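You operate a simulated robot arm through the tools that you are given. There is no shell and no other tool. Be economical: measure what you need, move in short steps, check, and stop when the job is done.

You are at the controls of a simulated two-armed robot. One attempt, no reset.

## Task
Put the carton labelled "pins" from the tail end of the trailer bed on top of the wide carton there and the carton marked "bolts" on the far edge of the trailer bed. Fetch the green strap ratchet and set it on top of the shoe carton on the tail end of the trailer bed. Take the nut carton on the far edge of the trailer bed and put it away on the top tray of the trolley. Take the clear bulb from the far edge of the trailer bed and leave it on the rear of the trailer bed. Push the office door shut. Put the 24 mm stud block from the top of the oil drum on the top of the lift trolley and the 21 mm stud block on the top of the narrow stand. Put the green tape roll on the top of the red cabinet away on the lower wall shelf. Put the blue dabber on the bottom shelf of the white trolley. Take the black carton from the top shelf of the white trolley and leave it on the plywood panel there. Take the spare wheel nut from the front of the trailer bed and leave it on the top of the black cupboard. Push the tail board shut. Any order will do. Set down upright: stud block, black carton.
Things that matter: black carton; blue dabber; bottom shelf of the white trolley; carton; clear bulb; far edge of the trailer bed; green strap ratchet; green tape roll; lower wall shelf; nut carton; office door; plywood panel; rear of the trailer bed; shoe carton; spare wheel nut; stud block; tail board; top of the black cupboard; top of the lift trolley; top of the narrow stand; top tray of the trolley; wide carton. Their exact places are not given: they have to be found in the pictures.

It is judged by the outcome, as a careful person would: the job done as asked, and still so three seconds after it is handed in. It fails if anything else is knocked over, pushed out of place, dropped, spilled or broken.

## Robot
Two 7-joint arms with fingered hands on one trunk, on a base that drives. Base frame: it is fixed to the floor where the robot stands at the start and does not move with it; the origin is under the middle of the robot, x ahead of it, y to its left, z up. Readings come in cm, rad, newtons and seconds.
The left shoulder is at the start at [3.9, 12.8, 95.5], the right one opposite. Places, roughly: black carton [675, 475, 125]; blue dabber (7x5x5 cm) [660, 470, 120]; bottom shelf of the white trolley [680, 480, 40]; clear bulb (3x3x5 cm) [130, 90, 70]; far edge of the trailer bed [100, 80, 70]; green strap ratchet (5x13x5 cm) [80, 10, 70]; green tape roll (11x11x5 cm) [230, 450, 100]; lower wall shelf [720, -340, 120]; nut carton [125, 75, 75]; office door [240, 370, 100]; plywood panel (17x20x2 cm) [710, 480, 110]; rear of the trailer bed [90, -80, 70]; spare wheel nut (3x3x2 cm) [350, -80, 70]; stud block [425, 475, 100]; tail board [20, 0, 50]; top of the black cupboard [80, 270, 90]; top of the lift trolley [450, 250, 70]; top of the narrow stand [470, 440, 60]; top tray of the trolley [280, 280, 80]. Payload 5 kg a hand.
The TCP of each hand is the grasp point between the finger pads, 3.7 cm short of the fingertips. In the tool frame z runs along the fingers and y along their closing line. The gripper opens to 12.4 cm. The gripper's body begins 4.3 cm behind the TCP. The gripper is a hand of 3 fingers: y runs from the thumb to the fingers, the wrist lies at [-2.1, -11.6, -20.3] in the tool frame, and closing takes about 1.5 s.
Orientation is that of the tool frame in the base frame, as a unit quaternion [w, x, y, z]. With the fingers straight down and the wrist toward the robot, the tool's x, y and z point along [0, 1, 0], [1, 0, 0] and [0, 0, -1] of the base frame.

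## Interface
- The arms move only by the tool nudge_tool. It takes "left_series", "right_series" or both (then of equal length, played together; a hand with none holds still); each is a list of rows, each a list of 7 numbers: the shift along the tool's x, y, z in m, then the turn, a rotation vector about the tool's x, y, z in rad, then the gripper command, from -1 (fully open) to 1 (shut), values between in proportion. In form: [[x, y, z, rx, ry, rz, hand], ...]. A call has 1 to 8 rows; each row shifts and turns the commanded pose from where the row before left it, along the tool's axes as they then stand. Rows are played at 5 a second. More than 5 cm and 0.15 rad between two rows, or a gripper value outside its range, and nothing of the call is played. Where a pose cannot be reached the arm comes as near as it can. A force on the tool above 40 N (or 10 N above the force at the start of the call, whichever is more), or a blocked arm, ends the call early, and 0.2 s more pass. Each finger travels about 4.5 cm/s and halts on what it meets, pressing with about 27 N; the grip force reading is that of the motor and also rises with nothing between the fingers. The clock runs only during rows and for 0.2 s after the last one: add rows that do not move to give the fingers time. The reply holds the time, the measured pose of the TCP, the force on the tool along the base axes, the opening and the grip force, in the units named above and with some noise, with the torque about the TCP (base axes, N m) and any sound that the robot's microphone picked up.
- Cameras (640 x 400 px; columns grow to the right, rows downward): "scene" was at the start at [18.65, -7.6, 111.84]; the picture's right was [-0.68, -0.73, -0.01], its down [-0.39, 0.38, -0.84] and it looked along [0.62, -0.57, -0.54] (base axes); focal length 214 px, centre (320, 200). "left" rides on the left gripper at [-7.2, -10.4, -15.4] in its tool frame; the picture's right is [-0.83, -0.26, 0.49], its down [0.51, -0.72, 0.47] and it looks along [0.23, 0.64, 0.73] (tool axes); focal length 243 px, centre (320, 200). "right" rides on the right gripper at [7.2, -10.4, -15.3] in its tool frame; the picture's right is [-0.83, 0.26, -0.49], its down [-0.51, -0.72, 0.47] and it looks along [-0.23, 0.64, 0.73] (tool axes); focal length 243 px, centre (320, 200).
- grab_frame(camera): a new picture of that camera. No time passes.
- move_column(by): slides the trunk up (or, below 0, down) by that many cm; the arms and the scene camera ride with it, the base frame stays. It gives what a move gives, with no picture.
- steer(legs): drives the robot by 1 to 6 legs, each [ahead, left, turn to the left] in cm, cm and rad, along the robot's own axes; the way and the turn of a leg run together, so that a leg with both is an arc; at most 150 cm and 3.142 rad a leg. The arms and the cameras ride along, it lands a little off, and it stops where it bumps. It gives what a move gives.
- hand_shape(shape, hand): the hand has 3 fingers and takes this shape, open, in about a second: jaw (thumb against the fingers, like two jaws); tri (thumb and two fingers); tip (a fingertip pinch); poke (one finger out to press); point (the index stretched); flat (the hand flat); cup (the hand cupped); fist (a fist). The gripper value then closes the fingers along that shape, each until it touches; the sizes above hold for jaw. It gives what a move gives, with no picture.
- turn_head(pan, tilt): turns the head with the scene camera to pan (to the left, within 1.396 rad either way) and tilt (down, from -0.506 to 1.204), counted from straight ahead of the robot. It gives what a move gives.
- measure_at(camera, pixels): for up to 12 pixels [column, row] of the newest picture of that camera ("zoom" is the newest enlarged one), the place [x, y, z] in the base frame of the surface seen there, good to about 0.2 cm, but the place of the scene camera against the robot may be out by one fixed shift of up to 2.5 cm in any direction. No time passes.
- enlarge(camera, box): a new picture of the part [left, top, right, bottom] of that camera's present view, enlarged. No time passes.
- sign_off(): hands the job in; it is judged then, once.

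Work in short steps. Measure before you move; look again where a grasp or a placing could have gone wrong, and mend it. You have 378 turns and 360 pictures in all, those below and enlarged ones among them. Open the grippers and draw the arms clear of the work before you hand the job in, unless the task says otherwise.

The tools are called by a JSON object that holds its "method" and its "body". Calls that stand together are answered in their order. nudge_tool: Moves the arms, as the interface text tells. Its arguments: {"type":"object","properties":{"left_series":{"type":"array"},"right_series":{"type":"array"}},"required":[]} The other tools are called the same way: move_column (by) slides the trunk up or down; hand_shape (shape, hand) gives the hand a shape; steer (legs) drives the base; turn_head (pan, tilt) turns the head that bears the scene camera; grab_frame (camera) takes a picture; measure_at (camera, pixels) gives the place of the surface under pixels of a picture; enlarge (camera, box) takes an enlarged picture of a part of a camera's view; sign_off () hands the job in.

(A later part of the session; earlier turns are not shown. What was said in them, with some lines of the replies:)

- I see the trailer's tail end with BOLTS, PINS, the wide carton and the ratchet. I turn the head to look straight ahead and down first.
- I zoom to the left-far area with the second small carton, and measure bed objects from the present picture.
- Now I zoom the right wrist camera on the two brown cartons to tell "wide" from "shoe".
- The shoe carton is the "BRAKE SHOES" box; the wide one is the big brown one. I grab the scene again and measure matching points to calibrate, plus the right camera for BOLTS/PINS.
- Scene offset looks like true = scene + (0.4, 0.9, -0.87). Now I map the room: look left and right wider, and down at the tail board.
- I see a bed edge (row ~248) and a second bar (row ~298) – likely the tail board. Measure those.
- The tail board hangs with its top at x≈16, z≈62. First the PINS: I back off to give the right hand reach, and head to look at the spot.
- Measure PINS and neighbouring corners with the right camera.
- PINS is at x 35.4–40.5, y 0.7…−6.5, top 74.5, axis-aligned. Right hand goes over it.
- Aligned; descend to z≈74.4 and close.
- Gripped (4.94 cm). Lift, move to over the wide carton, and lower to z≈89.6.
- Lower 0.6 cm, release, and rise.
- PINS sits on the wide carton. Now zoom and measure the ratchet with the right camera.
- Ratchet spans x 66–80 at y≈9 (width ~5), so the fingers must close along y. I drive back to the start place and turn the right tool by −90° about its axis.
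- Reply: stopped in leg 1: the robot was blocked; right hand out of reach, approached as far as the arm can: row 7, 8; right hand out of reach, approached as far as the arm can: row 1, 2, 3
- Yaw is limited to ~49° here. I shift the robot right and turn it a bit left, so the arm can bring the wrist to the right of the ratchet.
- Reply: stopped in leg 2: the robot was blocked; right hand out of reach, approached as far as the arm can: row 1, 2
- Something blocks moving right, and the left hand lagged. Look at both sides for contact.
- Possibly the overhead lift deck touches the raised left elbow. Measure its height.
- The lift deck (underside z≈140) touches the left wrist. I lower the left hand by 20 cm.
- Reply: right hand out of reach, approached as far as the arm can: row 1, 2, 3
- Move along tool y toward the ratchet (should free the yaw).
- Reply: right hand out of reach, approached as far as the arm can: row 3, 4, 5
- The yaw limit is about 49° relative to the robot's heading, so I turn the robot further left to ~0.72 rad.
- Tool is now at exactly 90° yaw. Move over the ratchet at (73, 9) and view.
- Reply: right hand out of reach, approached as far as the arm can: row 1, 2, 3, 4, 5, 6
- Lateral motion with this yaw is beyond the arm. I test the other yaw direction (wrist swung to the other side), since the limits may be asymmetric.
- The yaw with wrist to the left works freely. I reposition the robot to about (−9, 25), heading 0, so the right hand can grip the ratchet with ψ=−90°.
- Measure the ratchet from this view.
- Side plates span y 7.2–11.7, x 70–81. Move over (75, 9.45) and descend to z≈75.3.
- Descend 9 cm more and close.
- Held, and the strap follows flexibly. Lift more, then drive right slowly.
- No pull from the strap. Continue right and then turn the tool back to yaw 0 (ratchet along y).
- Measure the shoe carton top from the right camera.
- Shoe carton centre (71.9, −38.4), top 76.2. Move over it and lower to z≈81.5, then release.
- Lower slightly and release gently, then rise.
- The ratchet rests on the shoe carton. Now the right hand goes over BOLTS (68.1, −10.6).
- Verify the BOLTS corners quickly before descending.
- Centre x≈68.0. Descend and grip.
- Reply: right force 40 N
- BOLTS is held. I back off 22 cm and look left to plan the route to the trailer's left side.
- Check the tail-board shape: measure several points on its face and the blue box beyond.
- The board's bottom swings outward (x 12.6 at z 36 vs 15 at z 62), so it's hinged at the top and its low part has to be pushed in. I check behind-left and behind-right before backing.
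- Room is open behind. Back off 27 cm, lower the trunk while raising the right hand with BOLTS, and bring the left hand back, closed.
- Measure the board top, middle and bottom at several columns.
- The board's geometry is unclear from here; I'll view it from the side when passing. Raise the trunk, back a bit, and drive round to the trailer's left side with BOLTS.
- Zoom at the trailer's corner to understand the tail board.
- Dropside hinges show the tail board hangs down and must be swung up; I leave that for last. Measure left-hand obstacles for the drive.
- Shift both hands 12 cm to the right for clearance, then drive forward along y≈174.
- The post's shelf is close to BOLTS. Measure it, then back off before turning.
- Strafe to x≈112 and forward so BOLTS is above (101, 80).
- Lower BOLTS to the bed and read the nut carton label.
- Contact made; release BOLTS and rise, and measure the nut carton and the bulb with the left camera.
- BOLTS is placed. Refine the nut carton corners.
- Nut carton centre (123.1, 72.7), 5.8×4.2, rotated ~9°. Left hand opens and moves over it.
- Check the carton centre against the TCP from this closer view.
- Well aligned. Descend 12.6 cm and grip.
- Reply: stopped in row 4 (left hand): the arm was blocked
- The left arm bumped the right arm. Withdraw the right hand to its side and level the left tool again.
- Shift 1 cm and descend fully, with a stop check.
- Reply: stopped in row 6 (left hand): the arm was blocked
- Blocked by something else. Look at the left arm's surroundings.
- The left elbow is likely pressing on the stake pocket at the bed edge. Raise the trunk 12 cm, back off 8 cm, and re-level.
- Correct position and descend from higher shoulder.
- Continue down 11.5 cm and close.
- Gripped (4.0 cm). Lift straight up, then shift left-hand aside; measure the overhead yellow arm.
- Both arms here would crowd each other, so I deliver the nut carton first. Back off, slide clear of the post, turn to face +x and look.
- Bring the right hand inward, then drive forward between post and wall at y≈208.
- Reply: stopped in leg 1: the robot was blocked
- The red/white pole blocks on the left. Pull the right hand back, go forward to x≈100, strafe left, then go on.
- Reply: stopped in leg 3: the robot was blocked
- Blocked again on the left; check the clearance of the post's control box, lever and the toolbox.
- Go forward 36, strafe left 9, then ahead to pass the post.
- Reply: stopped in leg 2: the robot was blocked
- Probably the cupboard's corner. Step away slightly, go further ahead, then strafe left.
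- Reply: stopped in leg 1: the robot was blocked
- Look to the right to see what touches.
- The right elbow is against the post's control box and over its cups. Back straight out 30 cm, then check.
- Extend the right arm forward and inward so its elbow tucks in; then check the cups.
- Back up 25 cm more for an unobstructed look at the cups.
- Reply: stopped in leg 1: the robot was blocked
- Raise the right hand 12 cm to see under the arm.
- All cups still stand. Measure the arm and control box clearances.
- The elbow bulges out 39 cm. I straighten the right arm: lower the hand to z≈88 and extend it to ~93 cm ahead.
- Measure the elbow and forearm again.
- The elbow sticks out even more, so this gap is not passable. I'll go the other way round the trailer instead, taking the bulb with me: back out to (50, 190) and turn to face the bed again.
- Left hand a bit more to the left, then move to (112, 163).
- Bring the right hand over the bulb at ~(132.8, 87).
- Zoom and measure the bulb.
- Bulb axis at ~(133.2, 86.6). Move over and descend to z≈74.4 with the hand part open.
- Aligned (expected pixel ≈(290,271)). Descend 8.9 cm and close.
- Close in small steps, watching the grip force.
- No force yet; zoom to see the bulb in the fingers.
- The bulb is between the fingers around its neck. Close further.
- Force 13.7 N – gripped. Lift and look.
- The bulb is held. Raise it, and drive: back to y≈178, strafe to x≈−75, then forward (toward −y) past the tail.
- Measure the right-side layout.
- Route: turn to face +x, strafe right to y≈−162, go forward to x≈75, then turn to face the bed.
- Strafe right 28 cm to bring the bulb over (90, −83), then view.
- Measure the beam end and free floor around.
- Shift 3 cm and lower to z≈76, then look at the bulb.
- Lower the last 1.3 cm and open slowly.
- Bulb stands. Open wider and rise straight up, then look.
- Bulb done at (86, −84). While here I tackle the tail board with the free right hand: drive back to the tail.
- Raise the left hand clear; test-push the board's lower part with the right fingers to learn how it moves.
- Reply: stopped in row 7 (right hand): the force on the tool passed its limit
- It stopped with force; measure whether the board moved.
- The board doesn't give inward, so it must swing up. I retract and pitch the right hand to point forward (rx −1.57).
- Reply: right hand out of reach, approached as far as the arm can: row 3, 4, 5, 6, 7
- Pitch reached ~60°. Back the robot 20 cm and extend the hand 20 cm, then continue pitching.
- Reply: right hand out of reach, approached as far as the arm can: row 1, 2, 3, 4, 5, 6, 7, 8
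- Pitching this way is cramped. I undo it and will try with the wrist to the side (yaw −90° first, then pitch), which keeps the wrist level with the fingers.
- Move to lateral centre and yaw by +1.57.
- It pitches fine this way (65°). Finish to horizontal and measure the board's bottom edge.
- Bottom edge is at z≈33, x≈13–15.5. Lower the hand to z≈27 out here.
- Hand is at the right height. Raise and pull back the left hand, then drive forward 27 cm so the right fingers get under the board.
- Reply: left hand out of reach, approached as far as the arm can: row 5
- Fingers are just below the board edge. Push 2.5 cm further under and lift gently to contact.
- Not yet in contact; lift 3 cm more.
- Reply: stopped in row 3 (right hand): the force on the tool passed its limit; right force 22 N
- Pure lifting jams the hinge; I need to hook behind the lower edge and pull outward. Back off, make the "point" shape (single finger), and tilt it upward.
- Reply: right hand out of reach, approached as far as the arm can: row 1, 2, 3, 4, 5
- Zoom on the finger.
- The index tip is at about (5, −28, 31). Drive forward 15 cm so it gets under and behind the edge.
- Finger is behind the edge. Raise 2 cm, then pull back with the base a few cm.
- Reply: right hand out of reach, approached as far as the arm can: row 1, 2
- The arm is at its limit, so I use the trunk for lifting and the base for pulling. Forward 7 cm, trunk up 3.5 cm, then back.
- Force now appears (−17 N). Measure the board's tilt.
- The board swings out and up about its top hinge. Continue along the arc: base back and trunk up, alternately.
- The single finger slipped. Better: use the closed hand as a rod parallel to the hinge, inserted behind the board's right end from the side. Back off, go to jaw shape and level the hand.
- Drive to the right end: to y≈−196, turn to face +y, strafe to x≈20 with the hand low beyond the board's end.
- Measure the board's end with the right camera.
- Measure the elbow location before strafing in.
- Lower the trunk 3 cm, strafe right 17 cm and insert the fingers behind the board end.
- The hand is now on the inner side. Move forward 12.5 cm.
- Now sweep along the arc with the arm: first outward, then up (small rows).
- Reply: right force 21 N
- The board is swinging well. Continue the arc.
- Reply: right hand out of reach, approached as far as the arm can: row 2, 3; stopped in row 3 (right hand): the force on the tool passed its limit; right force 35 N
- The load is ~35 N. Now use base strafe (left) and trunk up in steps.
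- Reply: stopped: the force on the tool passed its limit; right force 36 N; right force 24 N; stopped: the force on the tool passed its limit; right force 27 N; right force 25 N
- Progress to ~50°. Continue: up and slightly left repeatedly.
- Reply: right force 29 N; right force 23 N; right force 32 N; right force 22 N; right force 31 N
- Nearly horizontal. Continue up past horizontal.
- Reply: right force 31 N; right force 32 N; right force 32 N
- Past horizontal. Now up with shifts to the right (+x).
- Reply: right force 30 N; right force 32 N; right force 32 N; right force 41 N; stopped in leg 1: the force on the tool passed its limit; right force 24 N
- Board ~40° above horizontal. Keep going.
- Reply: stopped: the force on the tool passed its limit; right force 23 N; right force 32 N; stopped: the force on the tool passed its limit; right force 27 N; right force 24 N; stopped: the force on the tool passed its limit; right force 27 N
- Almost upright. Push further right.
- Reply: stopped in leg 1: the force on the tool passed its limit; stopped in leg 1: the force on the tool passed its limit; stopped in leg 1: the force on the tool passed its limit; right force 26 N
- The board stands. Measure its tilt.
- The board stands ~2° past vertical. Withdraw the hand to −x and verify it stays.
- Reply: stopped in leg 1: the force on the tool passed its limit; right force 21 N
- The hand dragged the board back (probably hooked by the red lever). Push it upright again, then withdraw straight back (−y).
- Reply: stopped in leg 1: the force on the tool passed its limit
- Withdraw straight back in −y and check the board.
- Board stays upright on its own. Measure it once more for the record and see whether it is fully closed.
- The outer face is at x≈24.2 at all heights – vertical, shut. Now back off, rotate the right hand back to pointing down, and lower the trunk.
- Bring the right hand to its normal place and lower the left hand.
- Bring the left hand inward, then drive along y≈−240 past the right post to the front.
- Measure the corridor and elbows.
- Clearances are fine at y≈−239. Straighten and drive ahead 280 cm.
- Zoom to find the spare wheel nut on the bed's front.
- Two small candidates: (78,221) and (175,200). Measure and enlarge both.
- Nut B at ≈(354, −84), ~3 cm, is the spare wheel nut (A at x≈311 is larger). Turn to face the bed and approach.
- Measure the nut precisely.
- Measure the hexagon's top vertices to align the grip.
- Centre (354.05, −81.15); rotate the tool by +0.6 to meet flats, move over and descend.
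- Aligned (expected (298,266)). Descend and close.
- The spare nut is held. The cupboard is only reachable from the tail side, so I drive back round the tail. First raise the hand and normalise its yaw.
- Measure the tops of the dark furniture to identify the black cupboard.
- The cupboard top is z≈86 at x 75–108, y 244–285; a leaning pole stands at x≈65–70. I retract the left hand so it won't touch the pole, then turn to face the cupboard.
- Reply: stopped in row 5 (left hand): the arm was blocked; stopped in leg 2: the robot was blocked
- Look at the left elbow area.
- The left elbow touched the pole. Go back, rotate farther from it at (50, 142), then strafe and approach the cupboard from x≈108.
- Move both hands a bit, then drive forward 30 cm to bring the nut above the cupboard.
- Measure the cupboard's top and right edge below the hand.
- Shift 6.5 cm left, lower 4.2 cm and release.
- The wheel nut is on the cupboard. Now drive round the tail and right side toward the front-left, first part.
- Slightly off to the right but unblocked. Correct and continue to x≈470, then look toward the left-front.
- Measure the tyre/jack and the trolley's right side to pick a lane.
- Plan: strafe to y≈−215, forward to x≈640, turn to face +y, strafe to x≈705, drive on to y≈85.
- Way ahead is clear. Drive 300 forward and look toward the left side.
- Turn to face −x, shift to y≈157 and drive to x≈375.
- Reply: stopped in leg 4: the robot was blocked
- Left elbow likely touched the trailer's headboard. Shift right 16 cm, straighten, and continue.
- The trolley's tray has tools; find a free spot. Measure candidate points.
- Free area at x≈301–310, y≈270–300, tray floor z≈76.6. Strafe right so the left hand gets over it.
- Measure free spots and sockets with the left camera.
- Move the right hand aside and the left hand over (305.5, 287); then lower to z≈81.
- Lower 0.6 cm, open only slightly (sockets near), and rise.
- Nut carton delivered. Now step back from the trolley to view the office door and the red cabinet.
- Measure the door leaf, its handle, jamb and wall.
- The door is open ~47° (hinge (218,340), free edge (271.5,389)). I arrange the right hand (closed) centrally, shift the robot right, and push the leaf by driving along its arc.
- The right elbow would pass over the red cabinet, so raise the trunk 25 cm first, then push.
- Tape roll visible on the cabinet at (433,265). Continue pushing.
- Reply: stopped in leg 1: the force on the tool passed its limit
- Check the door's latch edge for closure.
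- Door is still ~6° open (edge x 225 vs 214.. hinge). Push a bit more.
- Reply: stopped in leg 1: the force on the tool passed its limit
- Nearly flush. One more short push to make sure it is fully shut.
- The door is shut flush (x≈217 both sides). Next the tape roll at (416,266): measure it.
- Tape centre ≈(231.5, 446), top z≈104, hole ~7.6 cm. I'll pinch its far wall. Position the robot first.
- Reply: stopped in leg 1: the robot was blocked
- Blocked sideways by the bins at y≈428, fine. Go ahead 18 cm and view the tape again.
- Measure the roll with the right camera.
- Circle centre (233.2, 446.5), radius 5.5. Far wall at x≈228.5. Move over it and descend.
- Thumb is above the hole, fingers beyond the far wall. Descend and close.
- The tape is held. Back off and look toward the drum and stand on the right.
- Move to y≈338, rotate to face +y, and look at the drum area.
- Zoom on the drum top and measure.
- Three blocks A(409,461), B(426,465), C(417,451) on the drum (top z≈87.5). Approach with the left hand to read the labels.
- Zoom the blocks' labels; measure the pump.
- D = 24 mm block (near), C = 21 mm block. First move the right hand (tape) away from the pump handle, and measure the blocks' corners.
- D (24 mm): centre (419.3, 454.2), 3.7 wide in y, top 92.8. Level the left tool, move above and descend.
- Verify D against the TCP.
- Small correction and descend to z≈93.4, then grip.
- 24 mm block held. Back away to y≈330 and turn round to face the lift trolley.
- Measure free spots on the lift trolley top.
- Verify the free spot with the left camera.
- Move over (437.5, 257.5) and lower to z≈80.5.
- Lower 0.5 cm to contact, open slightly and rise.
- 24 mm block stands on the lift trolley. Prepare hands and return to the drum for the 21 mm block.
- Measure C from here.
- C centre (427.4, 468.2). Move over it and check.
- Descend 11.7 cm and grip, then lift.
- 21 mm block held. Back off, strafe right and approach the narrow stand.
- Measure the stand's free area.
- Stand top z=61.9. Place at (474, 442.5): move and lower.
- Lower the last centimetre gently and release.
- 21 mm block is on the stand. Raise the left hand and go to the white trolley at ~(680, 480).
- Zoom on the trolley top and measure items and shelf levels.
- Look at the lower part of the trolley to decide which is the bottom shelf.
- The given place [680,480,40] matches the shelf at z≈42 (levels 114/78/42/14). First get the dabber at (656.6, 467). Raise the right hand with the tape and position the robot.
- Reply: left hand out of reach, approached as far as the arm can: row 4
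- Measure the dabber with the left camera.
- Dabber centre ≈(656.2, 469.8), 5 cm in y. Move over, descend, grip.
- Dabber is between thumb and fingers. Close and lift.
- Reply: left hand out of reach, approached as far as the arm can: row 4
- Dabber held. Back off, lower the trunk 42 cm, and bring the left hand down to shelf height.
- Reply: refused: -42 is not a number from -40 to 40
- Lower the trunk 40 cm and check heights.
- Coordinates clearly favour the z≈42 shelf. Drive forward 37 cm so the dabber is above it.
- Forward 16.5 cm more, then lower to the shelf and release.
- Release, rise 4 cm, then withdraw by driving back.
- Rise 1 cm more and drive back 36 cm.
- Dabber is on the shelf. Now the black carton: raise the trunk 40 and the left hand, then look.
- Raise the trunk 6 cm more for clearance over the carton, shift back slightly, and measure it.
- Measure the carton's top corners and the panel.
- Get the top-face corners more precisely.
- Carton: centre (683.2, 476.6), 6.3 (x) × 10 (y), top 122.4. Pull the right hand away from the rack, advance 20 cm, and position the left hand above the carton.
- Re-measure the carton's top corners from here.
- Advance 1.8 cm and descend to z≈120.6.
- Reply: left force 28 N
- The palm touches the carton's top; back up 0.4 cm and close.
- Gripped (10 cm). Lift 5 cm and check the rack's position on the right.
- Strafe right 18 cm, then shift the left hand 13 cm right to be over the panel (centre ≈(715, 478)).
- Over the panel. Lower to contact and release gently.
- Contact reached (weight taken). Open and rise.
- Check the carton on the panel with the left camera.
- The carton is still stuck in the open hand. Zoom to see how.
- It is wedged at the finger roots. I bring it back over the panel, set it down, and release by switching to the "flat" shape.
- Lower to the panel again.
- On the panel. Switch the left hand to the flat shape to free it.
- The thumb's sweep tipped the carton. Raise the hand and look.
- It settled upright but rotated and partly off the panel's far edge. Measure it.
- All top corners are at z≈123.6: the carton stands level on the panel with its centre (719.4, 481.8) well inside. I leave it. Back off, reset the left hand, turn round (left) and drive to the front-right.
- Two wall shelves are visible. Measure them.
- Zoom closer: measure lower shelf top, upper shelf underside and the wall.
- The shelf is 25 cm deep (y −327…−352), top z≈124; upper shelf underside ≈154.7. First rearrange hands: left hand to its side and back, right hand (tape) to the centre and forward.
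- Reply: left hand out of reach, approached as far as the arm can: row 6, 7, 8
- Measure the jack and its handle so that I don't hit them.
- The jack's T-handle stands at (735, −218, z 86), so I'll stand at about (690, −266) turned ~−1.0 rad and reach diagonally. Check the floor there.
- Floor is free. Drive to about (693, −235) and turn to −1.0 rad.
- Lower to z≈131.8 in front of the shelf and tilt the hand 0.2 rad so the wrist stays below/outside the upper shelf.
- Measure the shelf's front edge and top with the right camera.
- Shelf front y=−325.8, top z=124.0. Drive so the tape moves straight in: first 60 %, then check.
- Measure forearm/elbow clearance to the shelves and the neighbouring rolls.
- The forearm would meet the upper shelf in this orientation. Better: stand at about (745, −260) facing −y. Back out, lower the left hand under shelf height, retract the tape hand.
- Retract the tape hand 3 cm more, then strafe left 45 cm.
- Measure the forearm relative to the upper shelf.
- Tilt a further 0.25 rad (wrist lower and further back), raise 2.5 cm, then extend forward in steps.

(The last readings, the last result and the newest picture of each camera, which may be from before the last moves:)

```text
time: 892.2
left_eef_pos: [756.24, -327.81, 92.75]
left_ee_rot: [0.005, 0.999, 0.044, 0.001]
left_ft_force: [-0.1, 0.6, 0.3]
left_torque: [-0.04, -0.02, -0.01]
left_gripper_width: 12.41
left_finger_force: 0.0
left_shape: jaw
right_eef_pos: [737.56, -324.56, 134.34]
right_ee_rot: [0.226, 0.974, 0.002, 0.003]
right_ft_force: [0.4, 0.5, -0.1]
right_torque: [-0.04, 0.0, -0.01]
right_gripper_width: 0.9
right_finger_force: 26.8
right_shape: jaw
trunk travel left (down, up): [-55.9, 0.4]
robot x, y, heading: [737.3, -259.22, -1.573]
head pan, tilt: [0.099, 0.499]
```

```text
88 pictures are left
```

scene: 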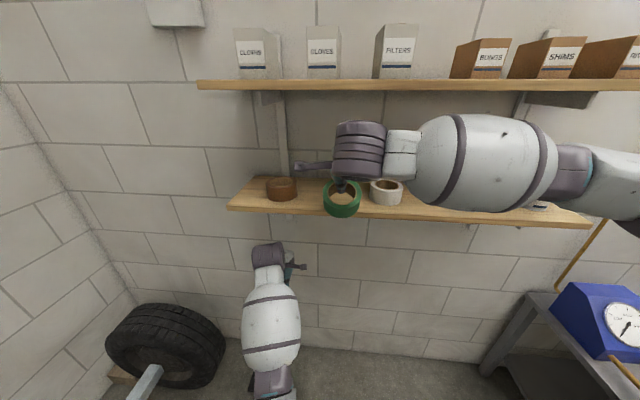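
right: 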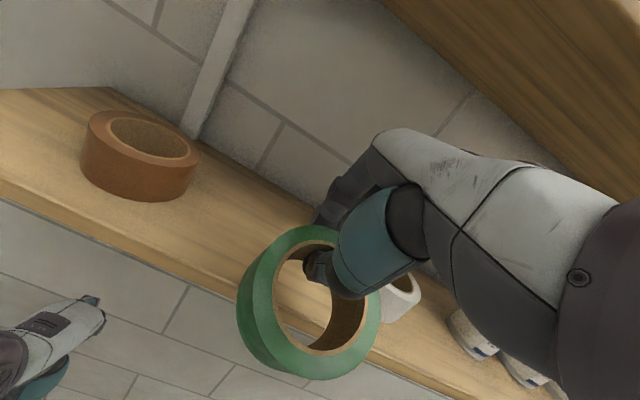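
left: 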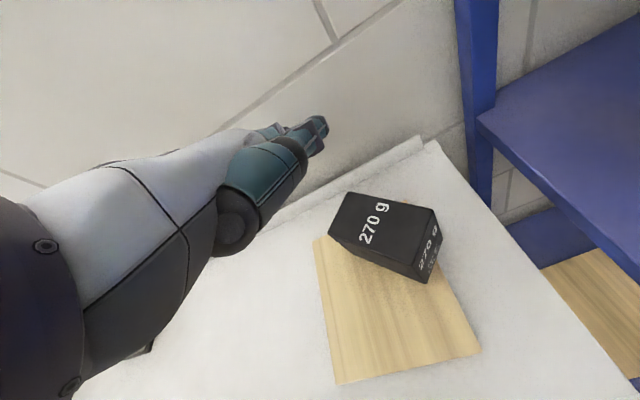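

Continue forward 11 cm.

{"method": "nudge_tool", "body": {"right_series": [[0, 0.0333, 0.0161, 0, 0, 0, 1], [0, 0.0333, 0.0161, 0, 0, 0, 1], [0, 0.0333, 0.0161, 0, 0, 0, 1], [0, 0, 0, 0, 0, 0, 1]]}}

{"method": "grab_frame", "body": {"camera": "right"}}

{"method": "enlarge", "body": {"camera": "scene", "box": [220, 60, 480, 240]}}

```text
time: 893.2
left_eef_pos: [756.19, -328.04, 92.64]
left_ee_rot: [0.005, 0.999, 0.043, 0.002]
left_ft_force: [0.5, -0.7, 0.2]
left_torque: [0.0, 0.0, -0.04]
left_gripper_width: 12.42
left_finger_force: 0.1
left_shape: jaw
right_eef_pos: [737.45, -335.74, 134.28]
right_ee_rot: [0.225, 0.974, 0.001, 0.003]
right_ft_force: [0.5, 0.5, -1.9]
right_torque: [-0.06, -0.02, 0.04]
right_gripper_width: 0.91
right_finger_force: 27.2
right_shape: jaw
trunk travel left (down, up): [-55.9, 0.4]
robot x, y, heading: [737.14, -259.03, -1.573]
head pan, tilt: [0.099, 0.499]
```

```text
87 pictures are left
```

right: 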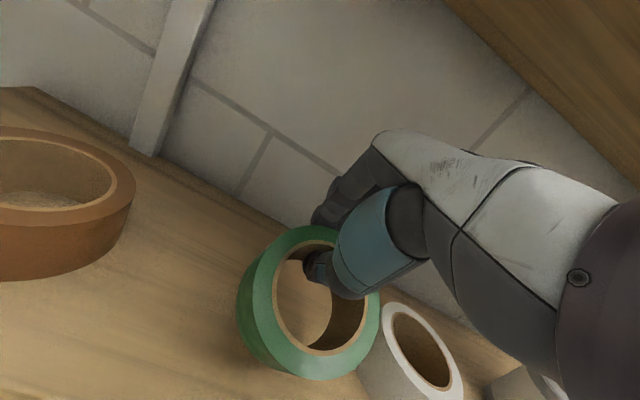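

```text
2.22 times, centred on (350, 150) of scene
```

zoom: 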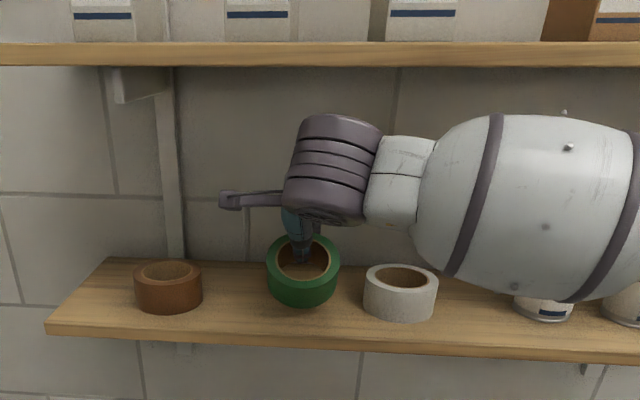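

Lower 1.3 cm until the near edge touches, then open slowly.

{"method": "nudge_tool", "body": {"right_series": [[0, -0.0035, 0.0072, 0, 0, 0, 1], [0, -0.0022, 0.0045, 0, 0, 0, 1], [0, -0.0014, 0.0027, 0, 0, 0, 1], [0, 0, 0, 0, 0, 0, 1]]}}

{"method": "grab_frame", "body": {"camera": "right"}}

```text
time: 894.2
left_eef_pos: [756.34, -328.07, 92.69]
left_ee_rot: [0.005, 0.999, 0.043, 0.002]
left_ft_force: [-0.4, 0.2, 0.3]
left_torque: [-0.02, 0.01, 0.01]
left_gripper_width: 12.38
left_finger_force: 0.1
left_shape: jaw
right_eef_pos: [737.66, -335.67, 132.61]
right_ee_rot: [0.225, 0.974, 0.0, 0.002]
right_ft_force: [-0.9, -0.3, -1.8]
right_torque: [-0.09, 0.04, 0.0]
right_gripper_width: 0.93
right_finger_force: 27.1
right_shape: jaw
trunk travel left (down, up): [-55.9, 0.4]
robot x, y, heading: [737.03, -258.88, -1.575]
head pan, tilt: [0.099, 0.499]
```

```text
85 pictures are left
```

right: 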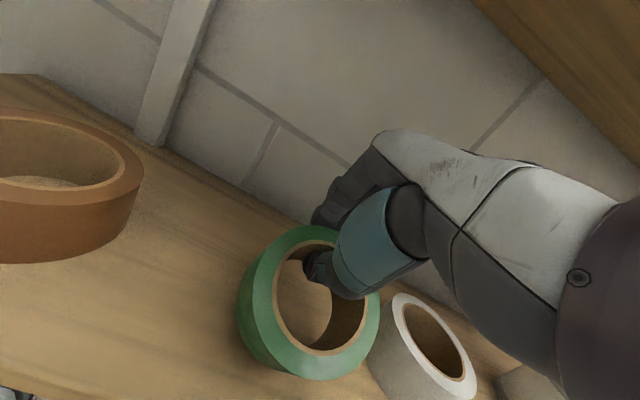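

No contact yet. Lower further with a slight rotation back toward level.

{"method": "nudge_tool", "body": {"right_series": [[0, -0.0022, 0.0045, 0.05, 0, 0, 1], [0, -0.002, 0.0045, 0.05, 0, 0, 1], [0, -0.002, 0.0045, 0.03, 0, 0, 1], [0, 0, 0, 0, 0, 0, 1]]}}

{"method": "grab_frame", "body": {"camera": "right"}}

```text
time: 895.2
left_eef_pos: [756.23, -327.92, 92.57]
left_ee_rot: [0.005, 0.999, 0.043, 0.001]
left_ft_force: [-0.4, 0.3, -0.4]
left_torque: [-0.03, -0.01, -0.01]
left_gripper_width: 12.4
left_finger_force: 0.1
left_shape: jaw
right_eef_pos: [737.62, -335.67, 131.07]
right_ee_rot: [0.161, 0.987, 0.001, 0.003]
right_ft_force: [0.1, -1.3, 0.4]
right_torque: [0.01, -0.01, 0.0]
right_gripper_width: 0.93
right_finger_force: 26.8
right_shape: jaw
trunk travel left (down, up): [-55.9, 0.4]
robot x, y, heading: [736.97, -258.98, -1.575]
head pan, tilt: [0.099, 0.499]
```

```text
84 pictures are left
```

right: 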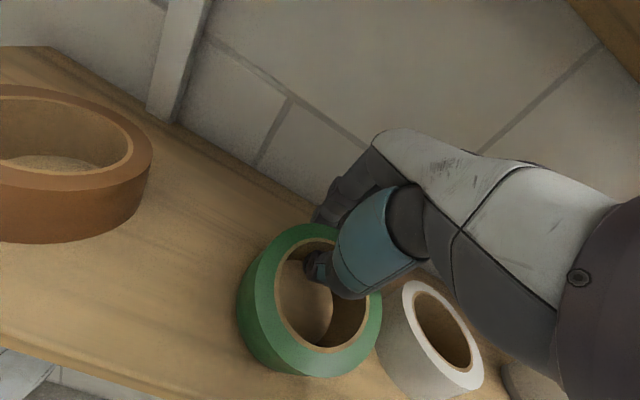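

Contact with the near edge. Rotate back further while lowering so the far edge comes down.

{"method": "nudge_tool", "body": {"right_series": [[0, -0.0013, 0.0042, 0.05, 0, 0, 1], [0, -0.0011, 0.0042, 0.05, 0, 0, 1], [0, -0.001, 0.004, 0.04, 0, 0, 1], [0, 0, 0, 0, 0, 0, 1]]}}

{"method": "grab_frame", "body": {"camera": "right"}}

```text
time: 896.2
left_eef_pos: [756.23, -327.98, 92.66]
left_ee_rot: [0.006, 0.999, 0.044, 0.001]
left_ft_force: [-0.1, -0.2, 0.0]
left_torque: [-0.02, -0.02, 0.0]
left_gripper_width: 12.4
left_finger_force: 0.1
left_shape: jaw
right_eef_pos: [737.47, -335.52, 129.8]
right_ee_rot: [0.092, 0.996, 0.001, 0.003]
right_ft_force: [-0.4, -0.3, 0.3]
right_torque: [0.02, 0.0, 0.01]
right_gripper_width: 0.93
right_finger_force: 27.0
right_shape: jaw
trunk travel left (down, up): [-55.9, 0.4]
robot x, y, heading: [737.44, -258.74, -1.575]
head pan, tilt: [0.099, 0.499]
```

```text
83 pictures are left
```

right: 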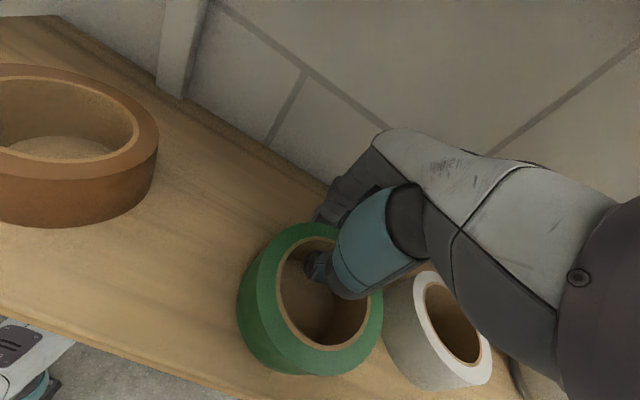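

Release: open slowly.

{"method": "nudge_tool", "body": {"right_series": [[0, 0, 0, 0, 0, 0, 0.8], [0, 0, 0, 0, 0, 0, 0.7], [0, 0, 0, 0, 0, 0, 0.6], [0, 0, 0, 0, 0, 0, 0.5], [0, 0, 0, 0, 0, 0, 0.5], [0, 0, 0, 0, 0, 0, 0.5]]}}

{"method": "grab_frame", "body": {"camera": "right"}}

```text
time: 897.6
left_eef_pos: [756.17, -328.09, 92.64]
left_ee_rot: [0.006, 0.999, 0.044, 0.001]
left_ft_force: [0.6, 1.1, 0.0]
left_torque: [0.03, 0.02, -0.01]
left_gripper_width: 12.38
left_finger_force: 0.1
left_shape: jaw
right_eef_pos: [737.53, -335.62, 129.75]
right_ee_rot: [0.093, 0.996, -0.001, 0.002]
right_ft_force: [0.2, -0.6, 0.4]
right_torque: [0.0, 0.03, 0.02]
right_gripper_width: 3.05
right_finger_force: 0.0
right_shape: jaw
trunk travel left (down, up): [-55.9, 0.4]
robot x, y, heading: [737.34, -259.06, -1.577]
head pan, tilt: [0.099, 0.499]
```

```text
82 pictures are left
```

right: 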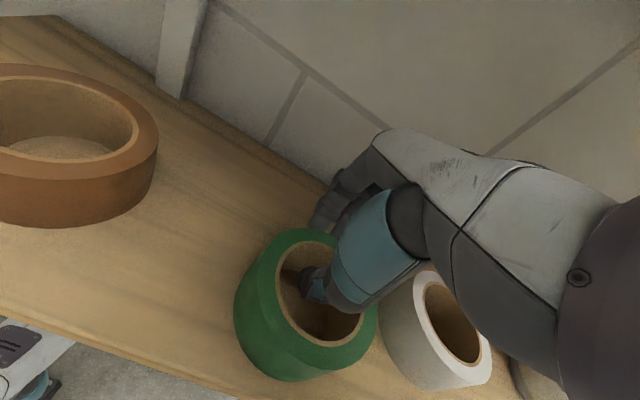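

The tape rests on the shelf. Lift out while tilting more (to keep the wrist below the upper shelf), then pull back.

{"method": "nudge_tool", "body": {"right_series": [[0, -0.0018, -0.0116, -0.09, 0, 0, 0.5], [0, -0.0008, -0.0117, -0.09, 0, 0, 0.5], [0, 0.0003, -0.0117, -0.09, 0, 0, 0.5], [0, 0.0013, -0.0117, -0.09, 0, 0, 0.5], [0, 0.003, -0.006, 0, 0, 0, 0.5], [0, 0, 0, 0, 0, 0, 0.5]]}}

{"method": "grab_frame", "body": {"camera": "right"}}

```text
time: 899.0
left_eef_pos: [756.29, -328.08, 92.6]
left_ee_rot: [0.005, 0.999, 0.044, 0.001]
left_ft_force: [-0.5, 0.3, 1.3]
left_torque: [-0.01, -0.01, 0.0]
left_gripper_width: 12.4
left_finger_force: 0.1
left_shape: jaw
right_eef_pos: [737.52, -334.02, 134.83]
right_ee_rot: [0.269, 0.963, 0.0, 0.002]
right_ft_force: [0.4, -0.9, 0.1]
right_torque: [-0.02, 0.02, 0.01]
right_gripper_width: 3.07
right_finger_force: 0.0
right_shape: jaw
trunk travel left (down, up): [-55.9, 0.4]
robot x, y, heading: [737.36, -258.81, -1.573]
head pan, tilt: [0.099, 0.499]
```

```text
81 pictures are left
```

right: 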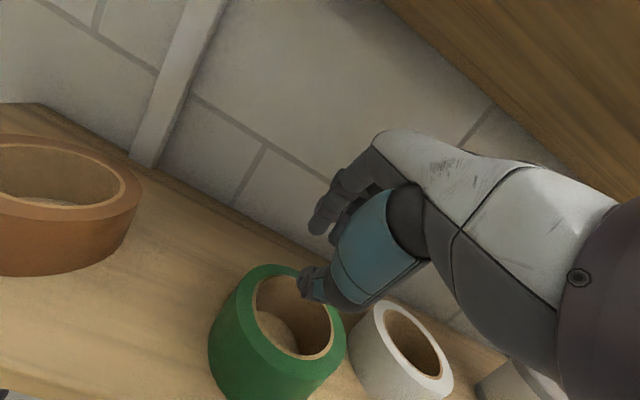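

Clear of the roll. Pull the hand back 20 cm and view the result.

{"method": "nudge_tool", "body": {"right_series": [[0, 0.002, -0.006, 0, 0, 0, 0.5], [0, -0.034, -0.021, 0, 0, 0, 0.5], [0, -0.034, -0.021, 0, 0, 0, 0.5], [0, -0.034, -0.021, 0, 0, 0, 0.5], [0, -0.034, -0.021, 0, 0, 0, 0.5], [0, 0, 0, 0, 0, 0, -1]]}}

{"method": "grab_frame", "body": {"camera": "scene"}}

{"method": "grab_frame", "body": {"camera": "right"}}

```text
time: 900.4
left_eef_pos: [756.37, -328.09, 92.44]
left_ee_rot: [0.005, 0.999, 0.044, 0.001]
left_ft_force: [0.1, 0.6, -0.3]
left_torque: [0.01, 0.02, -0.02]
left_gripper_width: 12.43
left_finger_force: 0.1
left_shape: jaw
right_eef_pos: [737.55, -317.72, 135.71]
right_ee_rot: [0.27, 0.963, 0.0, 0.003]
right_ft_force: [0.4, 0.0, -0.4]
right_torque: [-0.02, 0.0, -0.03]
right_gripper_width: 6.48
right_finger_force: 0.2
right_shape: jaw
trunk travel left (down, up): [-55.9, 0.4]
robot x, y, heading: [737.31, -258.88, -1.567]
head pan, tilt: [0.099, 0.499]
```

```text
80 pictures are left
```

scene: 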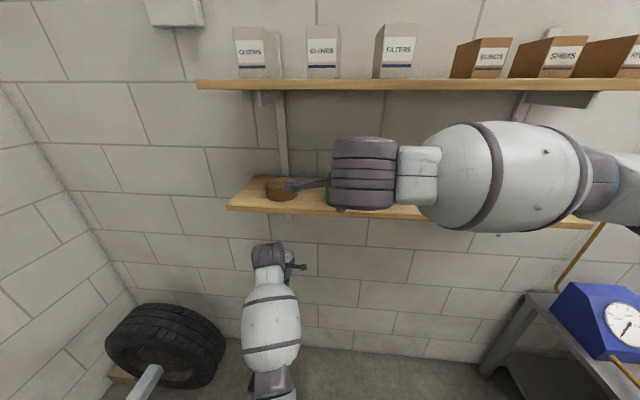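

```text
79 pictures are left
```

right: 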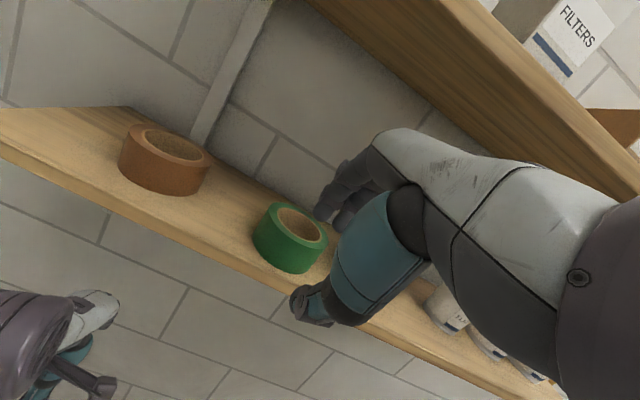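

The tape is on the lower wall shelf. Draw the robot clear: strafe back right, then back away, with both grippers open.

{"method": "nudge_tool", "body": {"right_series": [[0, -0.02, -0.012, 0, 0, 0, -1], [0, 0, 0, 0, 0, 0, -1], [0, 0, 0, 0, 0, 0, -1]]}}

{"method": "steer", "body": {"legs": [[0, -46, 0], [-70, 0, 0]]}}

{"method": "turn_head", "body": {"pan": 0.25, "tilt": 0.3}}

{"method": "enlarge", "body": {"camera": "scene", "box": [160, 60, 480, 260]}}

```text
time: 901.2
left_eef_pos: [756.16, -327.97, 92.62]
left_ee_rot: [0.004, 0.999, 0.043, 0.001]
left_ft_force: [-0.3, 0.4, -0.5]
left_torque: [0.01, 0.01, 0.0]
left_gripper_width: 12.41
left_finger_force: 0.1
left_shape: jaw
right_eef_pos: [737.29, -315.58, 135.69]
right_ee_rot: [0.269, 0.963, 0.0, 0.003]
right_ft_force: [0.2, 0.2, 1.5]
right_torque: [-0.02, -0.02, 0.02]
right_gripper_width: 12.37
right_finger_force: 0.0
right_shape: jaw
trunk travel left (down, up): [-55.9, 0.4]
robot x, y, heading: [737.45, -259.08, -1.571]
head pan, tilt: [0.099, 0.499]
```

```text
time: 907.3
left_eef_pos: [710.04, -259.09, 92.67]
left_ee_rot: [0.005, 0.999, 0.039, 0.001]
left_ft_force: [0.5, 0.5, 0.2]
left_torque: [-0.02, -0.01, 0.03]
left_gripper_width: 12.37
left_finger_force: 0.0
left_shape: jaw
right_eef_pos: [691.34, -246.44, 135.64]
right_ee_rot: [0.269, 0.963, -0.005, 0.001]
right_ft_force: [0.5, -0.3, -0.6]
right_torque: [-0.01, -0.01, 0.03]
right_gripper_width: 12.36
right_finger_force: 0.0
right_shape: jaw
trunk travel left (down, up): [-55.9, 0.4]
robot x, y, heading: [691.77, -189.64, -1.582]
head pan, tilt: [0.099, 0.499]
```

```text
time: 908.1
left_eef_pos: [710.09, -258.9, 92.73]
left_ee_rot: [0.005, 0.999, 0.039, 0.001]
left_ft_force: [0.7, -0.5, -0.1]
left_torque: [0.0, 0.0, -0.02]
left_gripper_width: 12.38
left_finger_force: 0.0
left_shape: jaw
right_eef_pos: [691.28, -246.27, 135.8]
right_ee_rot: [0.269, 0.963, -0.004, 0.001]
right_ft_force: [-0.2, 0.3, -0.1]
right_torque: [-0.02, 0.01, -0.02]
right_gripper_width: 12.37
right_finger_force: 0.1
right_shape: jaw
trunk travel left (down, up): [-55.9, 0.4]
robot x, y, heading: [691.53, -190.18, -1.581]
head pan, tilt: [0.25, 0.3]
```

```text
2.00 times, centred on (320, 160) of scene
```

zoom: 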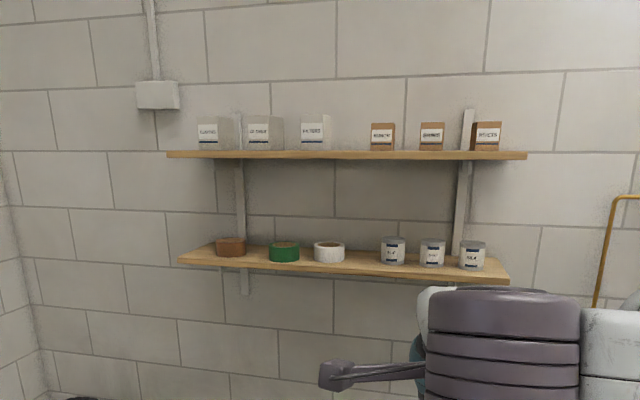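

The roll sits flat on the lower shelf. One last check of the trailer items and the white trolley from afar.

{"method": "turn_head", "body": {"pan": -1.39, "tilt": 0.1}}

{"method": "grab_frame", "body": {"camera": "scene"}}

```text
time: 909.8
left_eef_pos: [710.06, -259.03, 92.6]
left_ee_rot: [0.005, 0.999, 0.038, 0.0]
left_ft_force: [0.6, -0.1, 0.2]
left_torque: [-0.05, -0.04, -0.02]
left_gripper_width: 12.41
left_finger_force: 0.1
left_shape: jaw
right_eef_pos: [691.27, -246.31, 135.75]
right_ee_rot: [0.269, 0.963, -0.004, 0.002]
right_ft_force: [-0.3, -0.5, 0.3]
right_torque: [0.0, 0.02, -0.01]
right_gripper_width: 12.35
right_finger_force: 0.0
right_shape: jaw
trunk travel left (down, up): [-55.9, 0.4]
robot x, y, heading: [691.95, -189.91, -1.578]
head pan, tilt: [-1.389, 0.099]
```

```text
77 pictures are left
```

scene: 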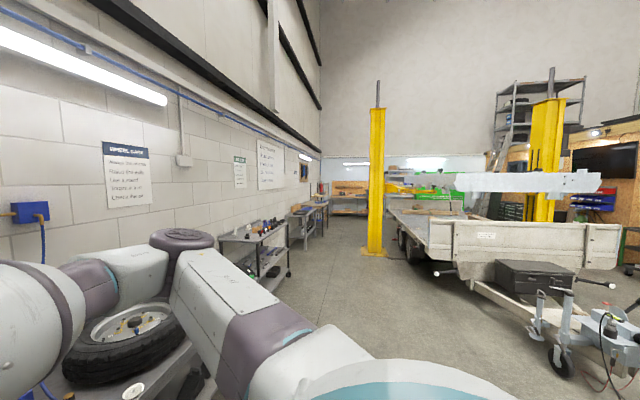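

Everything asked has been placed, the grippers are open and both arms are clear of the work. Handing in.

{"method": "sign_off", "body": {}}

```text
The job is handed in.
```

All the tasks are done and handed in, with both grippers open and the arms drawn clear. Three things to know about the result:

- **Blue dabber:** it is on the white trolley's shelf at about z = 42. There is a lower board at about z = 14, but your rough place (z = 40) fits the higher one.
- **Black carton:** it tipped while I was releasing it and came back upright. It now stands level on the plywood panel, turned about 45°, with one corner about 2 cm past the edge.
- **Not re-checked at close range:** I did not go back to the tail-end cartons, the bulb, the office door or the tail board before handing in. They were in place when I last saw them.
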